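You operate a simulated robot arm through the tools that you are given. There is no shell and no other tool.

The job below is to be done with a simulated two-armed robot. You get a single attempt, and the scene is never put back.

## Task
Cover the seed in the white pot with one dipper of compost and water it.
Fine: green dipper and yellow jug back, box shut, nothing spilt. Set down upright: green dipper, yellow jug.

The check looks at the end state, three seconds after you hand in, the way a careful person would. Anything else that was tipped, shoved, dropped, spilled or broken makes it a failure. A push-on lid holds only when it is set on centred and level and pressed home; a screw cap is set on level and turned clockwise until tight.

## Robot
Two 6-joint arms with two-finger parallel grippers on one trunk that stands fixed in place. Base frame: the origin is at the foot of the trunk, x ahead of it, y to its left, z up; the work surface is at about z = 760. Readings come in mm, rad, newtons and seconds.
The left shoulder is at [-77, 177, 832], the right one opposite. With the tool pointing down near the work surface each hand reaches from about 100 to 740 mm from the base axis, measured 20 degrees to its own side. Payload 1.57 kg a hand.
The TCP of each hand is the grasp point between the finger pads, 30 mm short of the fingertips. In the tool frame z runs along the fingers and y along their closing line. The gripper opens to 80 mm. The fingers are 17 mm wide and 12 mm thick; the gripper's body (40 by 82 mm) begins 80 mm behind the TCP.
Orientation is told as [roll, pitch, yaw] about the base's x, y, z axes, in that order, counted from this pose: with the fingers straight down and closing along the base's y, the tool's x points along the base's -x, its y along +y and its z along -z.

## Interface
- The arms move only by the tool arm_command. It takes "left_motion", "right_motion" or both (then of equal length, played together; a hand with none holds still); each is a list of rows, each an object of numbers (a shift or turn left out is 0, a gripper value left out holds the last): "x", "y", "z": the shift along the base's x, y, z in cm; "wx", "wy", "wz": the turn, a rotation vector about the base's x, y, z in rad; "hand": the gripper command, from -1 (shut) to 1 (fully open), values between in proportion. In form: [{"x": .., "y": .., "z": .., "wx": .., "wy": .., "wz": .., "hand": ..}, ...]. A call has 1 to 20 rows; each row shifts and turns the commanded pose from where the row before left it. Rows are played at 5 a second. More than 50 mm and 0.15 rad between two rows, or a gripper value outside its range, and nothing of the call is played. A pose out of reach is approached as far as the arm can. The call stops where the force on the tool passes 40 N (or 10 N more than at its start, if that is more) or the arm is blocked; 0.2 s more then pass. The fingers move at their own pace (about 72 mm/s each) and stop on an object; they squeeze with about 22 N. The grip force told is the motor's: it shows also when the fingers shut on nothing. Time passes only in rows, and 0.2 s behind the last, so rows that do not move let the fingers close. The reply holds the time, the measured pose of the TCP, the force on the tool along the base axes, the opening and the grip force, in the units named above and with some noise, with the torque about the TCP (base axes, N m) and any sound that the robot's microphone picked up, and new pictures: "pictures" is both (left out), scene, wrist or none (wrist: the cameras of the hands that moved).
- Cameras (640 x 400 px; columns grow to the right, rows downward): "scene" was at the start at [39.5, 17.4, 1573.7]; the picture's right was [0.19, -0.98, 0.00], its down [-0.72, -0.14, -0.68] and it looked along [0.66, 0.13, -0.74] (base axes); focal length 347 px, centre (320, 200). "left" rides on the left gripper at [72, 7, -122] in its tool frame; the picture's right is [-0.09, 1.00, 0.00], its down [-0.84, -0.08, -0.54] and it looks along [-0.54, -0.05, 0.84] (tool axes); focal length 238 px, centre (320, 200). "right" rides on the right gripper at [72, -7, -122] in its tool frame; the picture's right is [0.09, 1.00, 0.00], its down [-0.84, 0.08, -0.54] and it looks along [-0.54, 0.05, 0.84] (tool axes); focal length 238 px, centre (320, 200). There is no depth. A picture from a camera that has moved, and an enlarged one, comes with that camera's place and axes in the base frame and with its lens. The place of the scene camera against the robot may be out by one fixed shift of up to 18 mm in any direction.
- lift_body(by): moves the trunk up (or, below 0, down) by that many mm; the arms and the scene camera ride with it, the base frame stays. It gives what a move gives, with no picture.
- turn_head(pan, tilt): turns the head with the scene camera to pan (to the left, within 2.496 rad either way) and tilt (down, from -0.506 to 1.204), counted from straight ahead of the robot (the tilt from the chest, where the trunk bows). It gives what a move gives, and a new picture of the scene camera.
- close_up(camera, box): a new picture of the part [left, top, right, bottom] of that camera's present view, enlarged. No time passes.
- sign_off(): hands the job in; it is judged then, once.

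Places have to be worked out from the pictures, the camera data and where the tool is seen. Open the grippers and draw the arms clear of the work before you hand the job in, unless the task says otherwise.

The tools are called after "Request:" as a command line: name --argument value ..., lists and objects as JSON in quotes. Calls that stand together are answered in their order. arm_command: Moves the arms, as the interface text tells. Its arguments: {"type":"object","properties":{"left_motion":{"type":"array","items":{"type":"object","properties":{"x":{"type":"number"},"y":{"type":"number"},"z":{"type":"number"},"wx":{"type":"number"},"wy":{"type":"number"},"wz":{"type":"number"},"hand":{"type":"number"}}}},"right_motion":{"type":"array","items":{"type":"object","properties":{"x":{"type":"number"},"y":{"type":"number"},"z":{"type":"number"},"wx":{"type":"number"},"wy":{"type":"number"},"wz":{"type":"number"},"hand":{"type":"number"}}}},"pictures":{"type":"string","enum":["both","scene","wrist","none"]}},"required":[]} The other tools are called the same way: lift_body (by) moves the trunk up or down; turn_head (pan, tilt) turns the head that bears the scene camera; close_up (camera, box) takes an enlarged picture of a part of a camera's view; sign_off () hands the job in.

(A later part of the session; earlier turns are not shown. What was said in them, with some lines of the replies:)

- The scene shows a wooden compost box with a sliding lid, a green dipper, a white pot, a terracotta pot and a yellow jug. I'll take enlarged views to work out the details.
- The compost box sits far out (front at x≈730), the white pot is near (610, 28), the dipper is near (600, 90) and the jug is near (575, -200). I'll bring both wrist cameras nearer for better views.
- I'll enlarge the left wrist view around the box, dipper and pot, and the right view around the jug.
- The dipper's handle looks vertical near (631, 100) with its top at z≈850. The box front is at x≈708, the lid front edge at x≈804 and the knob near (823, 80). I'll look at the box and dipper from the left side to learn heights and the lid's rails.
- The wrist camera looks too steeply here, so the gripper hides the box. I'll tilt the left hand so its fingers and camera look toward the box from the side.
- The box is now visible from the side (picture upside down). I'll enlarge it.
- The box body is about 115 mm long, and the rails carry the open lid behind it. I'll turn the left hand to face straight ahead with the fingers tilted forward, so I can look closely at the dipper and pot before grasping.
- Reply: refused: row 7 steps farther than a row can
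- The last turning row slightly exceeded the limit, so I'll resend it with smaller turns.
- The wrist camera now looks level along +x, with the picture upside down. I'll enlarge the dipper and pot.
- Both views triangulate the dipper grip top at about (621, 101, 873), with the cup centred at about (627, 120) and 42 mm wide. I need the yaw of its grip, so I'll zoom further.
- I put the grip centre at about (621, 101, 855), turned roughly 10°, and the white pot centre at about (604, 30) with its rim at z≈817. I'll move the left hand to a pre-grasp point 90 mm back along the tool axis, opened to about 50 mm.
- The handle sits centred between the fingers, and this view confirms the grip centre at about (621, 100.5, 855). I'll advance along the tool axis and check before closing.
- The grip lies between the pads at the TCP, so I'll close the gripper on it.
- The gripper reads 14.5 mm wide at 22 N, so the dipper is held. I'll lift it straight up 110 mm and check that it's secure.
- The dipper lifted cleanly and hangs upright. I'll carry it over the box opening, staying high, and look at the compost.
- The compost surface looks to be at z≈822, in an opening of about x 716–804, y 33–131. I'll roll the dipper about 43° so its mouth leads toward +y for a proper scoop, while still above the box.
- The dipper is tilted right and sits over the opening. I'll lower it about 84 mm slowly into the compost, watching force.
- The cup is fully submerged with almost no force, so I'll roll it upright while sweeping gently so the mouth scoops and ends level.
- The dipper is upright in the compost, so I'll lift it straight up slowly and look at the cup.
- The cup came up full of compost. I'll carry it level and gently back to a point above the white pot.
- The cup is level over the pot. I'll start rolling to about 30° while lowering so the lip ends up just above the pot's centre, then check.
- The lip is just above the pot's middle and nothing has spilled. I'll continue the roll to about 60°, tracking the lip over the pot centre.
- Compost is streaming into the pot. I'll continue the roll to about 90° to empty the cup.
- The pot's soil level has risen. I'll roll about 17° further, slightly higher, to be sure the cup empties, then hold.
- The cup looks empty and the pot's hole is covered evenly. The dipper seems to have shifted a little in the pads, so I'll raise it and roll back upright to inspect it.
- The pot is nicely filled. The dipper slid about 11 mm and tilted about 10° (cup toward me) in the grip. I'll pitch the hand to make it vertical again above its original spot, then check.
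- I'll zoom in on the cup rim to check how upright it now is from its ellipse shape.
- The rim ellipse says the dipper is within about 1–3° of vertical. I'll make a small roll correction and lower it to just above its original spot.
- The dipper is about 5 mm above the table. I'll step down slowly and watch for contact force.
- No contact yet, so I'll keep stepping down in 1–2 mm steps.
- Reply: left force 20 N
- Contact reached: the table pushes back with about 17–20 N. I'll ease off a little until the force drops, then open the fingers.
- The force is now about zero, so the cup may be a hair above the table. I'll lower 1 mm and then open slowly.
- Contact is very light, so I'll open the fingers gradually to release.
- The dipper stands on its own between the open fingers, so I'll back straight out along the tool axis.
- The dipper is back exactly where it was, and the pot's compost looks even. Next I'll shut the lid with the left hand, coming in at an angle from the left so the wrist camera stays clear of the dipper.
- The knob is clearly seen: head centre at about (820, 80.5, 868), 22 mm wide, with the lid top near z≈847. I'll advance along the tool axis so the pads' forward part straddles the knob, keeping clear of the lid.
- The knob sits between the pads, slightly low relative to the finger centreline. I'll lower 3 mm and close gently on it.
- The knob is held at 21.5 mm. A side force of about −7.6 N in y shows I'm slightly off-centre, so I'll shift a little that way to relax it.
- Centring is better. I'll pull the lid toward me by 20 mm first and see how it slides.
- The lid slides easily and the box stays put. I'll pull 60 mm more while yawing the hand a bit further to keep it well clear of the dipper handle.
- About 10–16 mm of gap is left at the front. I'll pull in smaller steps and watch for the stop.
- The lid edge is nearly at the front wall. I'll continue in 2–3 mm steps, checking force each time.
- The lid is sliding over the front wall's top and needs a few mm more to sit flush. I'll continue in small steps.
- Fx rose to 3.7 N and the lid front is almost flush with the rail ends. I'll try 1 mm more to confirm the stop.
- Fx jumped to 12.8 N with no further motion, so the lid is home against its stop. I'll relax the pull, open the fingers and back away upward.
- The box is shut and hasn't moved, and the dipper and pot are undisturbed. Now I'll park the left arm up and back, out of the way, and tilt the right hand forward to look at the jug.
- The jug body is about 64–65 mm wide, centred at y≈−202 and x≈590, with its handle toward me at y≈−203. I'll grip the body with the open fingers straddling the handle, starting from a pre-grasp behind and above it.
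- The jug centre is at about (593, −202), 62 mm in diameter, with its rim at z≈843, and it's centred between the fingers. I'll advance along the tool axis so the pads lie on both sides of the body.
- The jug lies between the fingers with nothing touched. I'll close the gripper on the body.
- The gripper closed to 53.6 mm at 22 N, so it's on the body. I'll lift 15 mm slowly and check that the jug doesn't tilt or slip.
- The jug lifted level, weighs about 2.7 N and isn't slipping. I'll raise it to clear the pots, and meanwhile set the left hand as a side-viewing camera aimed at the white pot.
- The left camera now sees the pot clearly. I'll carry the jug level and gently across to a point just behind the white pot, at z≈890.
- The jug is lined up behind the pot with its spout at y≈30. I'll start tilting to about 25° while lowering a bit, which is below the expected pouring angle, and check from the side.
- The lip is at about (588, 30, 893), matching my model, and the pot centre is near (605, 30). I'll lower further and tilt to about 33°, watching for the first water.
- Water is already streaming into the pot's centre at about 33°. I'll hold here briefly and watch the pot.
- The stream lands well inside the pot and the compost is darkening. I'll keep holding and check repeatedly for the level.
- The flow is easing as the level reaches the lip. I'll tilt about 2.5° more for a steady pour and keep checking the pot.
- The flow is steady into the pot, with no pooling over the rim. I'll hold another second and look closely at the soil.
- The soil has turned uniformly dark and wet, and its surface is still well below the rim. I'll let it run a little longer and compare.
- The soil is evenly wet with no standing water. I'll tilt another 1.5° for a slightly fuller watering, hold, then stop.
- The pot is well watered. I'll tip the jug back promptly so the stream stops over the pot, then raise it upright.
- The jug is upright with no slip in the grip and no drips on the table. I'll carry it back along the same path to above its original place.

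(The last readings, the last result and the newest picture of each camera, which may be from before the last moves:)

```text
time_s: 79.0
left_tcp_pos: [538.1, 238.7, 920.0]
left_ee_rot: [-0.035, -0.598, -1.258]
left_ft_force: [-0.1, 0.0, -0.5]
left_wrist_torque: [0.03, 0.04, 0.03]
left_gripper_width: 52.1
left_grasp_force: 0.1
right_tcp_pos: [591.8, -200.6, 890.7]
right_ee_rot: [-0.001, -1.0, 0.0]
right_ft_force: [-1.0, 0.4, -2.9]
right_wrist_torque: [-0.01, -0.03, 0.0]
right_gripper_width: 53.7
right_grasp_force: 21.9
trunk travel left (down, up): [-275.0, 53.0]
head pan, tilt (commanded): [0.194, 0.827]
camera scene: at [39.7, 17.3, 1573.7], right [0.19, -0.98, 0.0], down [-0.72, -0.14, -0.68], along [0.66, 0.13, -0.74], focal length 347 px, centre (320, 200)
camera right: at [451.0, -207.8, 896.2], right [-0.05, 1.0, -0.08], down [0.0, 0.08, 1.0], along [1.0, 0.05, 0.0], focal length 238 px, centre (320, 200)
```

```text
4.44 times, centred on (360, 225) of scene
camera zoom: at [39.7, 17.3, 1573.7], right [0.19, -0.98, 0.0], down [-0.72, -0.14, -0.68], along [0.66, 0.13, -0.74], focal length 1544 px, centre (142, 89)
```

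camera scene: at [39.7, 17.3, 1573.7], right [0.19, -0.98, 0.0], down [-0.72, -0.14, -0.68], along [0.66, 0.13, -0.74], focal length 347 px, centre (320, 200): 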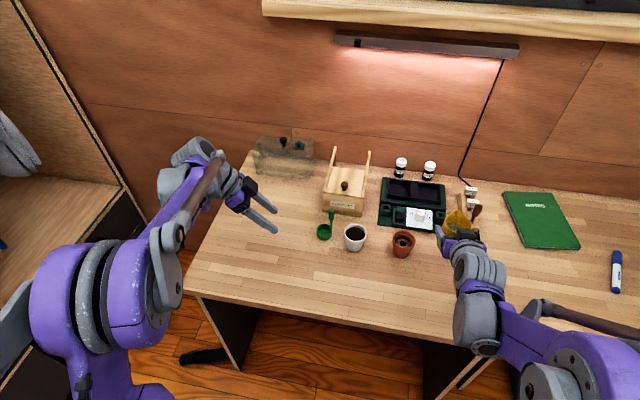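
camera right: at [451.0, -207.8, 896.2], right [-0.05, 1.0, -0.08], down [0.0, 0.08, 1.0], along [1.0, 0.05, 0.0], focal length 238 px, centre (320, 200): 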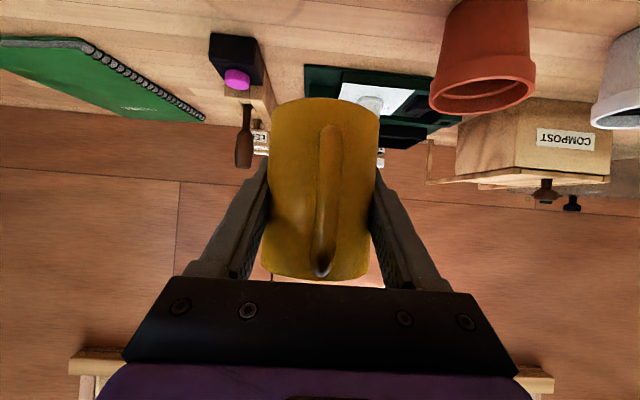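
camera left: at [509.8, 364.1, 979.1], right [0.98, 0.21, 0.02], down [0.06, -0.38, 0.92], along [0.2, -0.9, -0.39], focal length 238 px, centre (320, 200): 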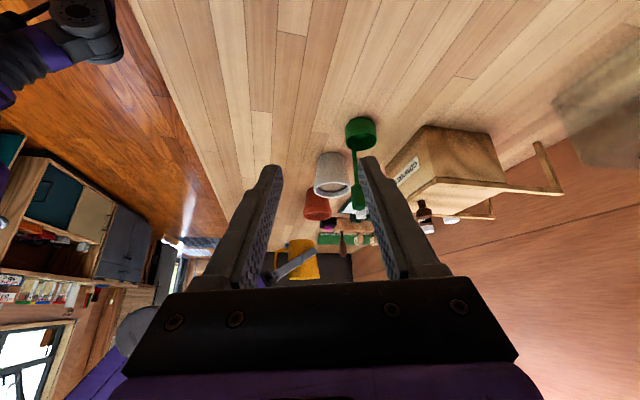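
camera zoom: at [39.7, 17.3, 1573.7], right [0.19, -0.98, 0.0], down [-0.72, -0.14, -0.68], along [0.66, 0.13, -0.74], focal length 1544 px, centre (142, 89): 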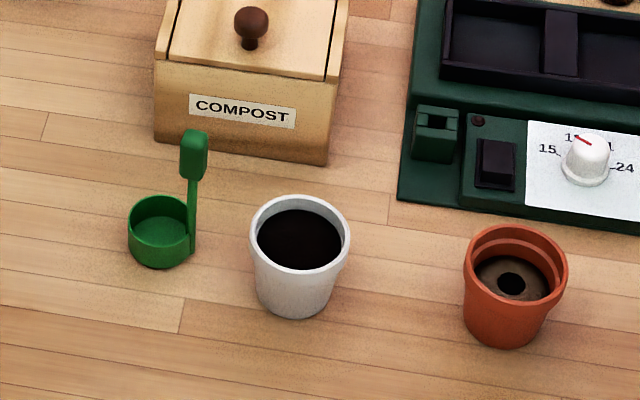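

The white pot's soil is dark and wet and everything else looks clean. I'll lower the jug toward its original spot, stopping a few mm above the table.

Request:
arm_command --right_motion '[{"z": -0.6}, {"z": -1.2}, {"z": -1.4}, {"z": -1.4}, {"z": -1.4}, {"z": -1.2}, {"z": -0.8}, {"z": -0.4}, {}]' --pictures "wrist"

```text
time_s: 81.0
left_tcp_pos: [538.2, 238.7, 921.0]
left_ee_rot: [-0.037, -0.598, -1.258]
left_ft_force: [-0.6, -0.3, -0.6]
left_wrist_torque: [0.01, -0.01, -0.01]
left_gripper_width: 52.1
left_grasp_force: 0.0
right_tcp_pos: [591.1, -201.7, 806.3]
right_ee_rot: [0.0, -1.0, -0.001]
right_ft_force: [-0.2, -1.1, -2.1]
right_wrist_torque: [0.03, 0.01, 0.0]
right_gripper_width: 53.5
right_grasp_force: 22.0
trunk travel left (down, up): [-275.0, 53.0]
head pan, tilt (commanded): [0.194, 0.827]
camera right: at [451.0, -207.8, 812.4], right [-0.05, 1.0, -0.08], down [0.0, 0.08, 1.0], along [1.0, 0.05, 0.0], focal length 238 px, centre (320, 200)
```

right: 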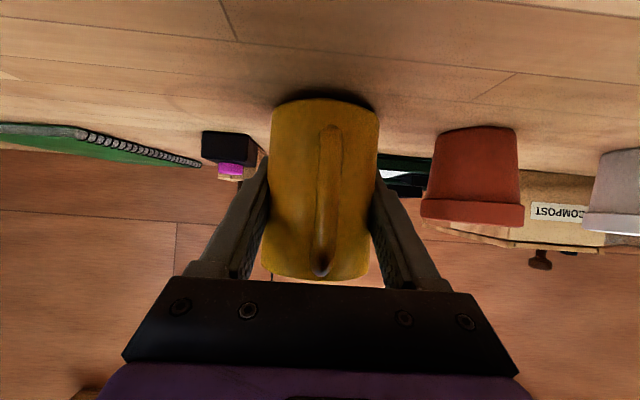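

I'm about 4 mm above the table. I'll step down in 1 mm rows and read the force.

Request:
arm_command --right_motion '[{"z": -0.1}, {"z": -0.1}, {"z": -0.1}, {}]' --pictures "none"

Request:
arm_command --right_motion '[{"z": -0.05}, {}]' --pictures "none"

```text
time_s: 82.0
left_tcp_pos: [538.5, 237.9, 921.4]
left_ee_rot: [-0.037, -0.599, -1.258]
left_ft_force: [-0.5, 0.2, 0.5]
left_wrist_torque: [-0.02, 0.02, 0.05]
left_gripper_width: 52.0
left_grasp_force: 0.0
right_tcp_pos: [592.7, -201.9, 803.1]
right_ee_rot: [0.001, -1.0, -0.001]
right_ft_force: [0.4, -1.3, -1.8]
right_wrist_torque: [-0.01, -0.03, 0.01]
right_gripper_width: 53.6
right_grasp_force: 22.2
trunk travel left (down, up): [-275.0, 53.0]
head pan, tilt (commanded): [0.194, 0.827]
```

```text
time_s: 82.6
left_tcp_pos: [539.4, 237.9, 921.0]
left_ee_rot: [-0.035, -0.599, -1.258]
left_ft_force: [-0.3, -0.1, 0.2]
left_wrist_torque: [0.03, -0.01, 0.0]
left_gripper_width: 51.9
left_grasp_force: 0.0
right_tcp_pos: [590.7, -200.2, 802.5]
right_ee_rot: [-0.002, -1.001, -0.001]
right_ft_force: [0.7, -0.5, -2.8]
right_wrist_torque: [-0.02, -0.03, 0.02]
right_gripper_width: 53.5
right_grasp_force: 22.4
trunk travel left (down, up): [-275.0, 53.0]
head pan, tilt (commanded): [0.194, 0.827]
```

Still carrying the full weight, so I'll step down in 0.5–1 mm increments until the table takes it.

Request:
arm_command --right_motion '[{"z": -0.05}, {}]' --pictures "none"

Request:
arm_command --right_motion '[{"z": -0.05}, {}]' --pictures "none"

```text
time_s: 83.2
left_tcp_pos: [538.2, 238.2, 921.6]
left_ee_rot: [-0.037, -0.599, -1.258]
left_ft_force: [0.1, -0.4, 0.3]
left_wrist_torque: [0.01, 0.02, 0.01]
left_gripper_width: 52.2
left_grasp_force: 0.0
right_tcp_pos: [592.3, -200.8, 803.0]
right_ee_rot: [-0.001, -1.001, 0.0]
right_ft_force: [0.2, -2.6, -0.2]
right_wrist_torque: [-0.13, -0.05, 0.0]
right_gripper_width: 53.8
right_grasp_force: 22.2
trunk travel left (down, up): [-275.0, 53.0]
head pan, tilt (commanded): [0.194, 0.827]
```

```text
time_s: 83.8
left_tcp_pos: [538.1, 237.4, 921.5]
left_ee_rot: [-0.037, -0.601, -1.257]
left_ft_force: [-0.7, -0.1, 0.3]
left_wrist_torque: [0.02, -0.02, -0.02]
left_gripper_width: 51.9
left_grasp_force: 0.1
right_tcp_pos: [591.7, -201.0, 802.8]
right_ee_rot: [-0.002, -1.0, 0.0]
right_ft_force: [1.9, -1.5, 9.1]
right_wrist_torque: [-0.1, 0.14, 0.04]
right_gripper_width: 53.5
right_grasp_force: 21.6
trunk travel left (down, up): [-275.0, 53.0]
head pan, tilt (commanded): [0.194, 0.827]
```

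The table now pushes back at +9 N, so the jug is standing. I'll ease up half a millimetre and open the fingers gradually.

Request:
arm_command --right_motion '[{"z": 0.04}, {}, {"hand": 0.5}, {"hand": 0.75}, {"hand": 1.0}, {}, {}]' --pictures "both"

Request:
close_up --camera "scene" --box '[390, 200, 510, 290]'

```text
time_s: 85.4
left_tcp_pos: [538.5, 237.9, 921.1]
left_ee_rot: [-0.037, -0.599, -1.259]
left_ft_force: [0.8, 0.2, 0.2]
left_wrist_torque: [0.0, -0.01, -0.04]
left_gripper_width: 52.3
left_grasp_force: 0.1
right_tcp_pos: [592.1, -201.9, 802.0]
right_ee_rot: [0.001, -0.999, 0.0]
right_ft_force: [-0.7, 0.4, -0.3]
right_wrist_torque: [0.0, 0.01, -0.01]
right_gripper_width: 79.7
right_grasp_force: 0.1
trunk travel left (down, up): [-275.0, 53.0]
head pan, tilt (commanded): [0.194, 0.827]
camera scene: at [39.5, 17.4, 1573.7], right [0.19, -0.98, 0.0], down [-0.72, -0.14, -0.68], along [0.66, 0.13, -0.74], focal length 347 px, centre (320, 200)
camera right: at [451.1, -207.7, 808.3], right [-0.05, 1.0, -0.08], down [0.0, 0.08, 1.0], along [1.0, 0.05, 0.0], focal length 238 px, centre (320, 200)
```

scene: 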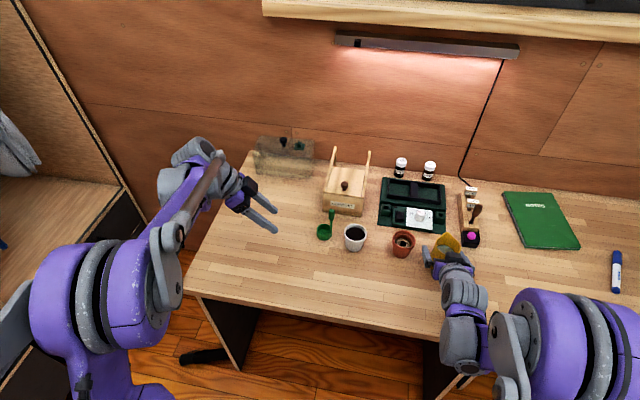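
right: 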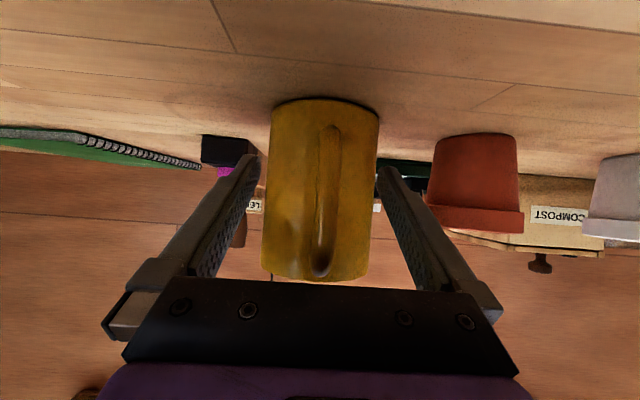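

```text
4.44 times, centred on (450, 245) of scene
camera zoom: at [39.5, 17.4, 1573.7], right [0.19, -0.98, 0.0], down [-0.72, -0.14, -0.68], along [0.66, 0.13, -0.74], focal length 1544 px, centre (-258, 0)
```

zoom: 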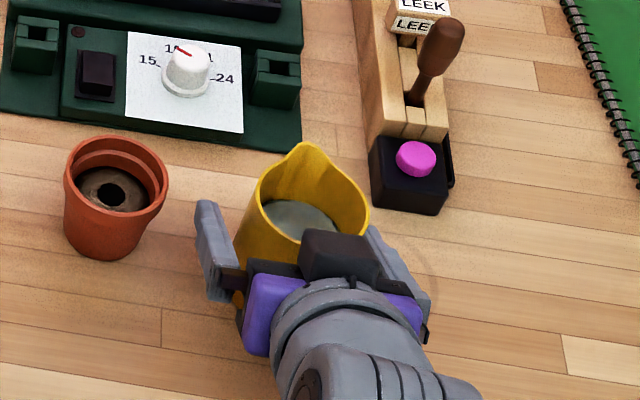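

The jug stands upright exactly where it began. I'll back the right hand straight out along the tool axis, then up and away.

Request:
arm_command --right_motion '[{"x": -1.3, "z": 0.84}, {"x": -2.0, "z": 1.28}, {"x": -2.2, "z": 1.42}, {"x": -2.2, "z": 1.42}, {"x": -2.2, "z": 1.42}, {"x": -1.5, "z": 3.0}, {"x": -1.0, "z": 3.5}, {"z": 3.5, "wy": 0.14}, {"z": 3.0, "wy": 0.14}, {"wy": 0.14}, {"wy": 0.14}]' --left_motion '[{"y": 1.0, "z": 1.0}, {"x": -1.5, "y": 1.5, "z": 1.5}, {"x": -2.0, "y": 1.5, "z": 2.0}, {"x": -2.0, "y": 1.0, "z": 2.0, "wz": 0.12}, {"x": -2.0, "z": 2.0, "wz": 0.14}, {"x": -2.0, "z": 2.0, "wz": 0.14}, {"x": -1.5, "z": 2.0, "wz": 0.14}, {"x": -1.5, "z": 2.0, "wz": 0.14}, {"z": 2.0, "wz": 0.14}, {"wz": 0.14}, {"wz": 0.14}]' --pictures "both"

Request:
close_up --camera "scene" --box '[390, 200, 510, 290]'

Request:
close_up --camera "scene" --box '[290, 150, 410, 260]'

```text
time_s: 87.8
left_tcp_pos: [413.4, 287.5, 1085.7]
left_ee_rot: [-0.036, -0.598, -0.157]
left_ft_force: [0.1, 0.8, 0.5]
left_wrist_torque: [0.01, 0.03, -0.03]
left_gripper_width: 52.1
left_grasp_force: 0.1
right_tcp_pos: [468.1, -201.7, 996.5]
right_ee_rot: [0.001, -0.438, -0.001]
right_ft_force: [0.0, -0.1, 0.4]
right_wrist_torque: [0.04, 0.02, 0.0]
right_gripper_width: 79.8
right_grasp_force: 0.1
trunk travel left (down, up): [-275.0, 53.0]
head pan, tilt (commanded): [0.194, 0.827]
camera scene: at [39.9, 17.2, 1573.6], right [0.19, -0.98, 0.0], down [-0.72, -0.14, -0.68], along [0.66, 0.13, -0.74], focal length 347 px, centre (320, 200)
camera right: at [351.6, -207.6, 1076.8], right [-0.08, 1.0, -0.04], down [0.53, 0.08, 0.85], along [0.85, 0.05, -0.53], focal length 238 px, centre (320, 200)
camera left: at [287.9, 319.4, 1144.9], right [0.25, 0.97, 0.02], down [0.37, -0.12, 0.92], along [0.89, -0.22, -0.39], focal length 238 px, centre (320, 200)
```

scene: 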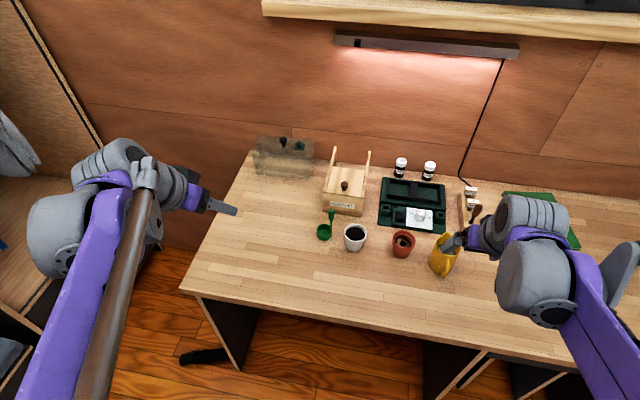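
right: 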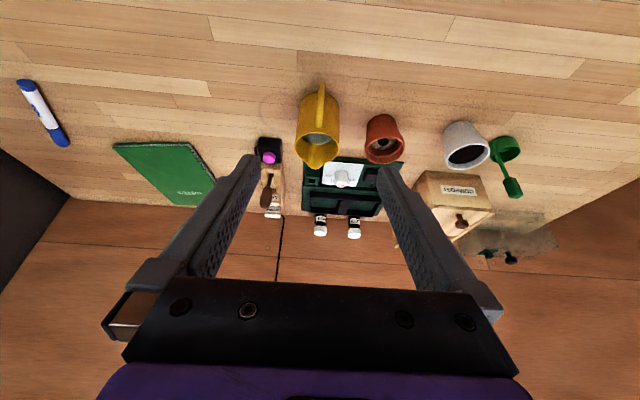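
left: 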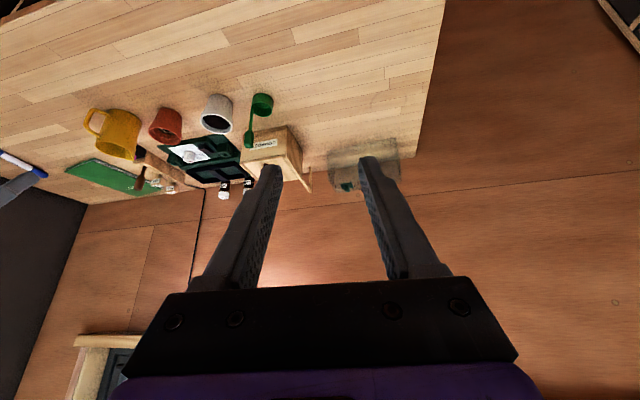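

```text
4.44 times, centred on (450, 245) of scene
camera zoom: at [39.9, 17.2, 1573.6], right [0.19, -0.98, 0.0], down [-0.72, -0.14, -0.68], along [0.66, 0.13, -0.74], focal length 1544 px, centre (-258, 0)
```

zoom: 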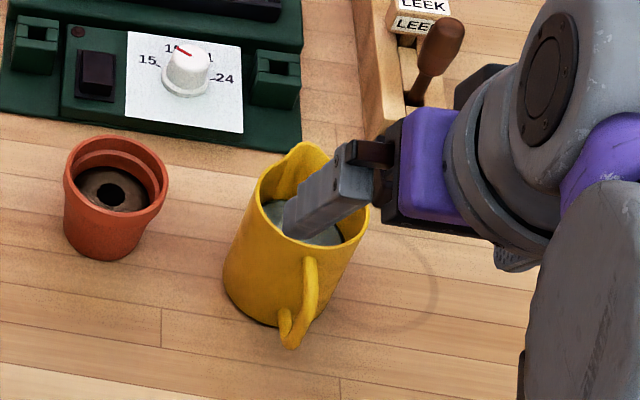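

```text
3.64 times, centred on (350, 205) of scene
camera zoom: at [39.9, 17.2, 1573.6], right [0.19, -0.98, 0.0], down [-0.72, -0.14, -0.68], along [0.66, 0.13, -0.74], focal length 1263 px, centre (211, 182)
```

zoom: 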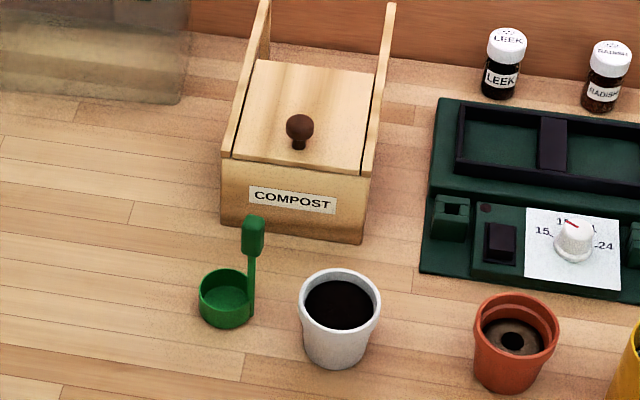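

All items look right. I'll draw both arms higher and further back, open the left gripper fully, and take a last look.

Request:
arm_command --right_motion '[{"x": -1.0, "y": -1.0, "z": 3.0, "wy": 0.14}, {"x": -1.0, "y": -1.5, "z": 3.0, "wy": 0.14}, {"x": -1.0, "y": -2.0, "z": 3.0, "wy": 0.14}, {"y": -2.0, "z": 3.0}, {"y": -2.0, "z": 2.0}, {}]' --left_motion '[{"hand": 1, "z": 2.0, "wy": 0.14}, {"z": 2.0, "wy": 0.14}, {"z": 2.0, "wy": 0.14}, {"z": 1.0, "wy": 0.14}, {}, {}]' --pictures "both"

Request:
close_up --camera "scene" --box '[390, 200, 510, 290]'

Request:
close_up --camera "scene" --box '[320, 160, 380, 220]'

Request:
close_up --camera "scene" --box '[305, 205, 375, 260]'

```text
time_s: 89.2
left_tcp_pos: [413.2, 288.6, 1155.9]
left_ee_rot: [-0.122, -0.044, -0.132]
left_ft_force: [-0.1, -0.3, -0.1]
left_wrist_torque: [-0.02, 0.0, 0.0]
left_gripper_width: 79.9
left_grasp_force: 0.1
right_tcp_pos: [438.0, -286.4, 1137.3]
right_ee_rot: [0.0, -0.021, 0.001]
right_ft_force: [-0.5, -0.6, -0.9]
right_wrist_torque: [-0.01, 0.04, 0.03]
right_gripper_width: 80.0
right_grasp_force: 0.1
trunk travel left (down, up): [-275.0, 53.0]
head pan, tilt (commanded): [0.194, 0.827]
camera scene: at [39.9, 17.8, 1573.6], right [0.19, -0.98, 0.0], down [-0.72, -0.14, -0.68], along [0.66, 0.13, -0.74], focal length 347 px, centre (320, 200)
camera right: at [364.5, -292.9, 1257.7], right [-0.09, 1.0, 0.0], down [0.83, 0.08, 0.56], along [0.56, 0.05, -0.83], focal length 238 px, centre (320, 200)
camera left: at [339.2, 320.1, 1272.1], right [0.23, 0.97, -0.12], down [0.8, -0.12, 0.58], along [0.55, -0.22, -0.8], focal length 238 px, centre (320, 200)
```

scene: 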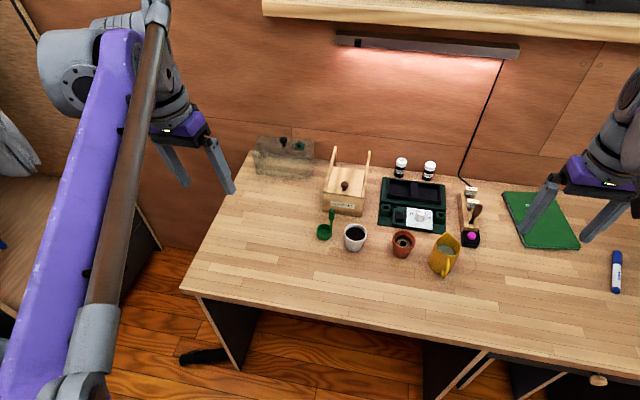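
right: 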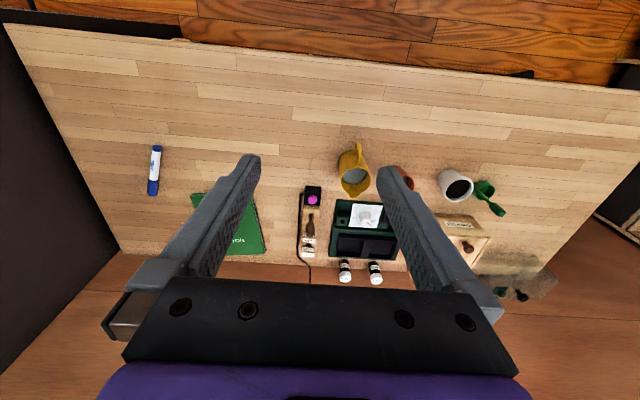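
left: 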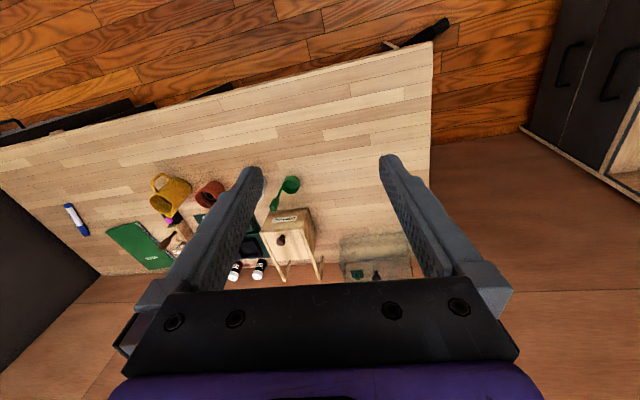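

```text
4.44 times, centred on (450, 245) of scene
camera zoom: at [39.9, 17.8, 1573.6], right [0.19, -0.98, 0.0], down [-0.72, -0.14, -0.68], along [0.66, 0.13, -0.74], focal length 1544 px, centre (-258, 0)
```

zoom: 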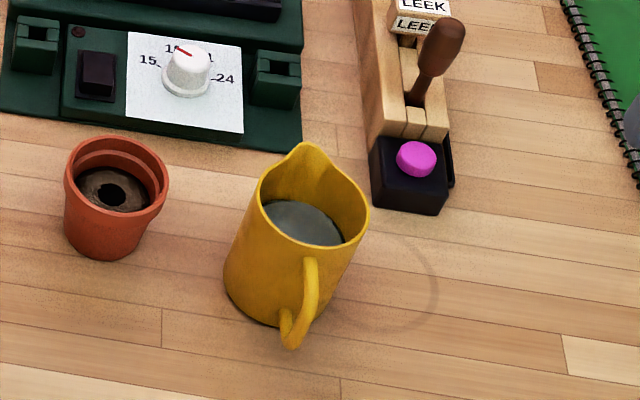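

```text
6.67 times, centred on (350, 190) of scene
camera zoom: at [39.9, 17.8, 1573.6], right [0.19, -0.98, 0.0], down [-0.72, -0.14, -0.68], along [0.66, 0.13, -0.74], focal length 2316 px, centre (120, 267)
```

zoom: 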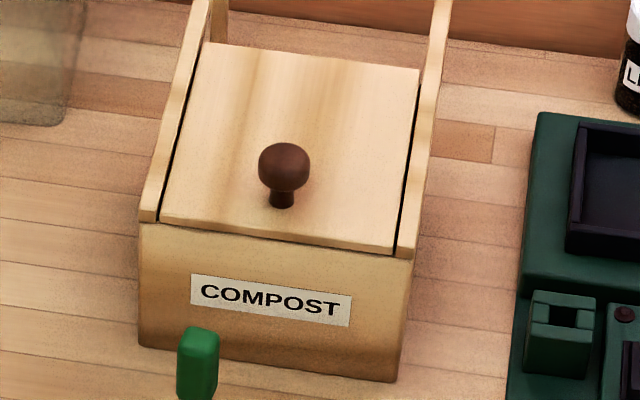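

```text
7.27 times, centred on (340, 232) of scene
camera zoom: at [39.9, 17.8, 1573.6], right [0.19, -0.98, 0.0], down [-0.72, -0.14, -0.68], along [0.66, 0.13, -0.74], focal length 2527 px, centre (174, -36)
```

zoom: 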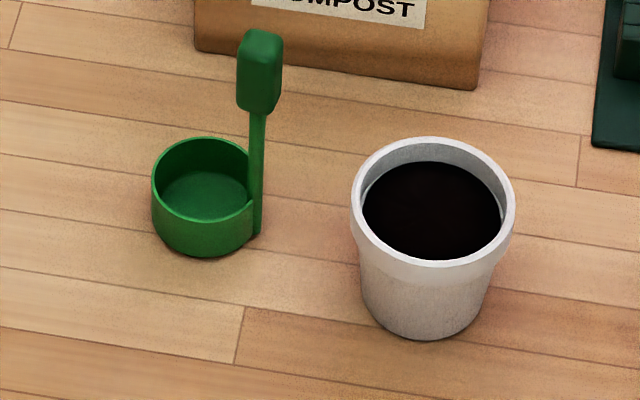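

The final views show the dipper and jug upright in their places, the box shut and unmoved, and the white pot covered and wet. I see nothing spilt, and both arms are clear with grippers open, so I'll hand the job in.

Request:
sign_off

```text
The job is handed in.
```

The white pot's seed is covered with one dipper of compost and watered, and I've handed the job in. I haven't seen the check's verdict.

- **Compost:** one full dipper went into the white pot. The hole was covered evenly and the cup looked empty afterwards.
- **Water:** I poured roughly 15–20 ml, estimated from the tilt angles. The soil is dark and wet, with no standing water and nothing over the rim.
- **Green dipper:** it slid about 11 mm and tilted in the gripper during the pour, so I re-levelled it before setting it down. It stands upright where it started.
- **Yellow jug:** it stands upright where it started. I took "back" to mean its starting spot, not the faint ring mark on the table beside it.
- **Compost box:** the lid is pulled against its stop and looks flush with the rail ends at the front. The box did not move.

The last pictures show nothing spilt, tipped or moved. Both arms are clear with the grippers open.
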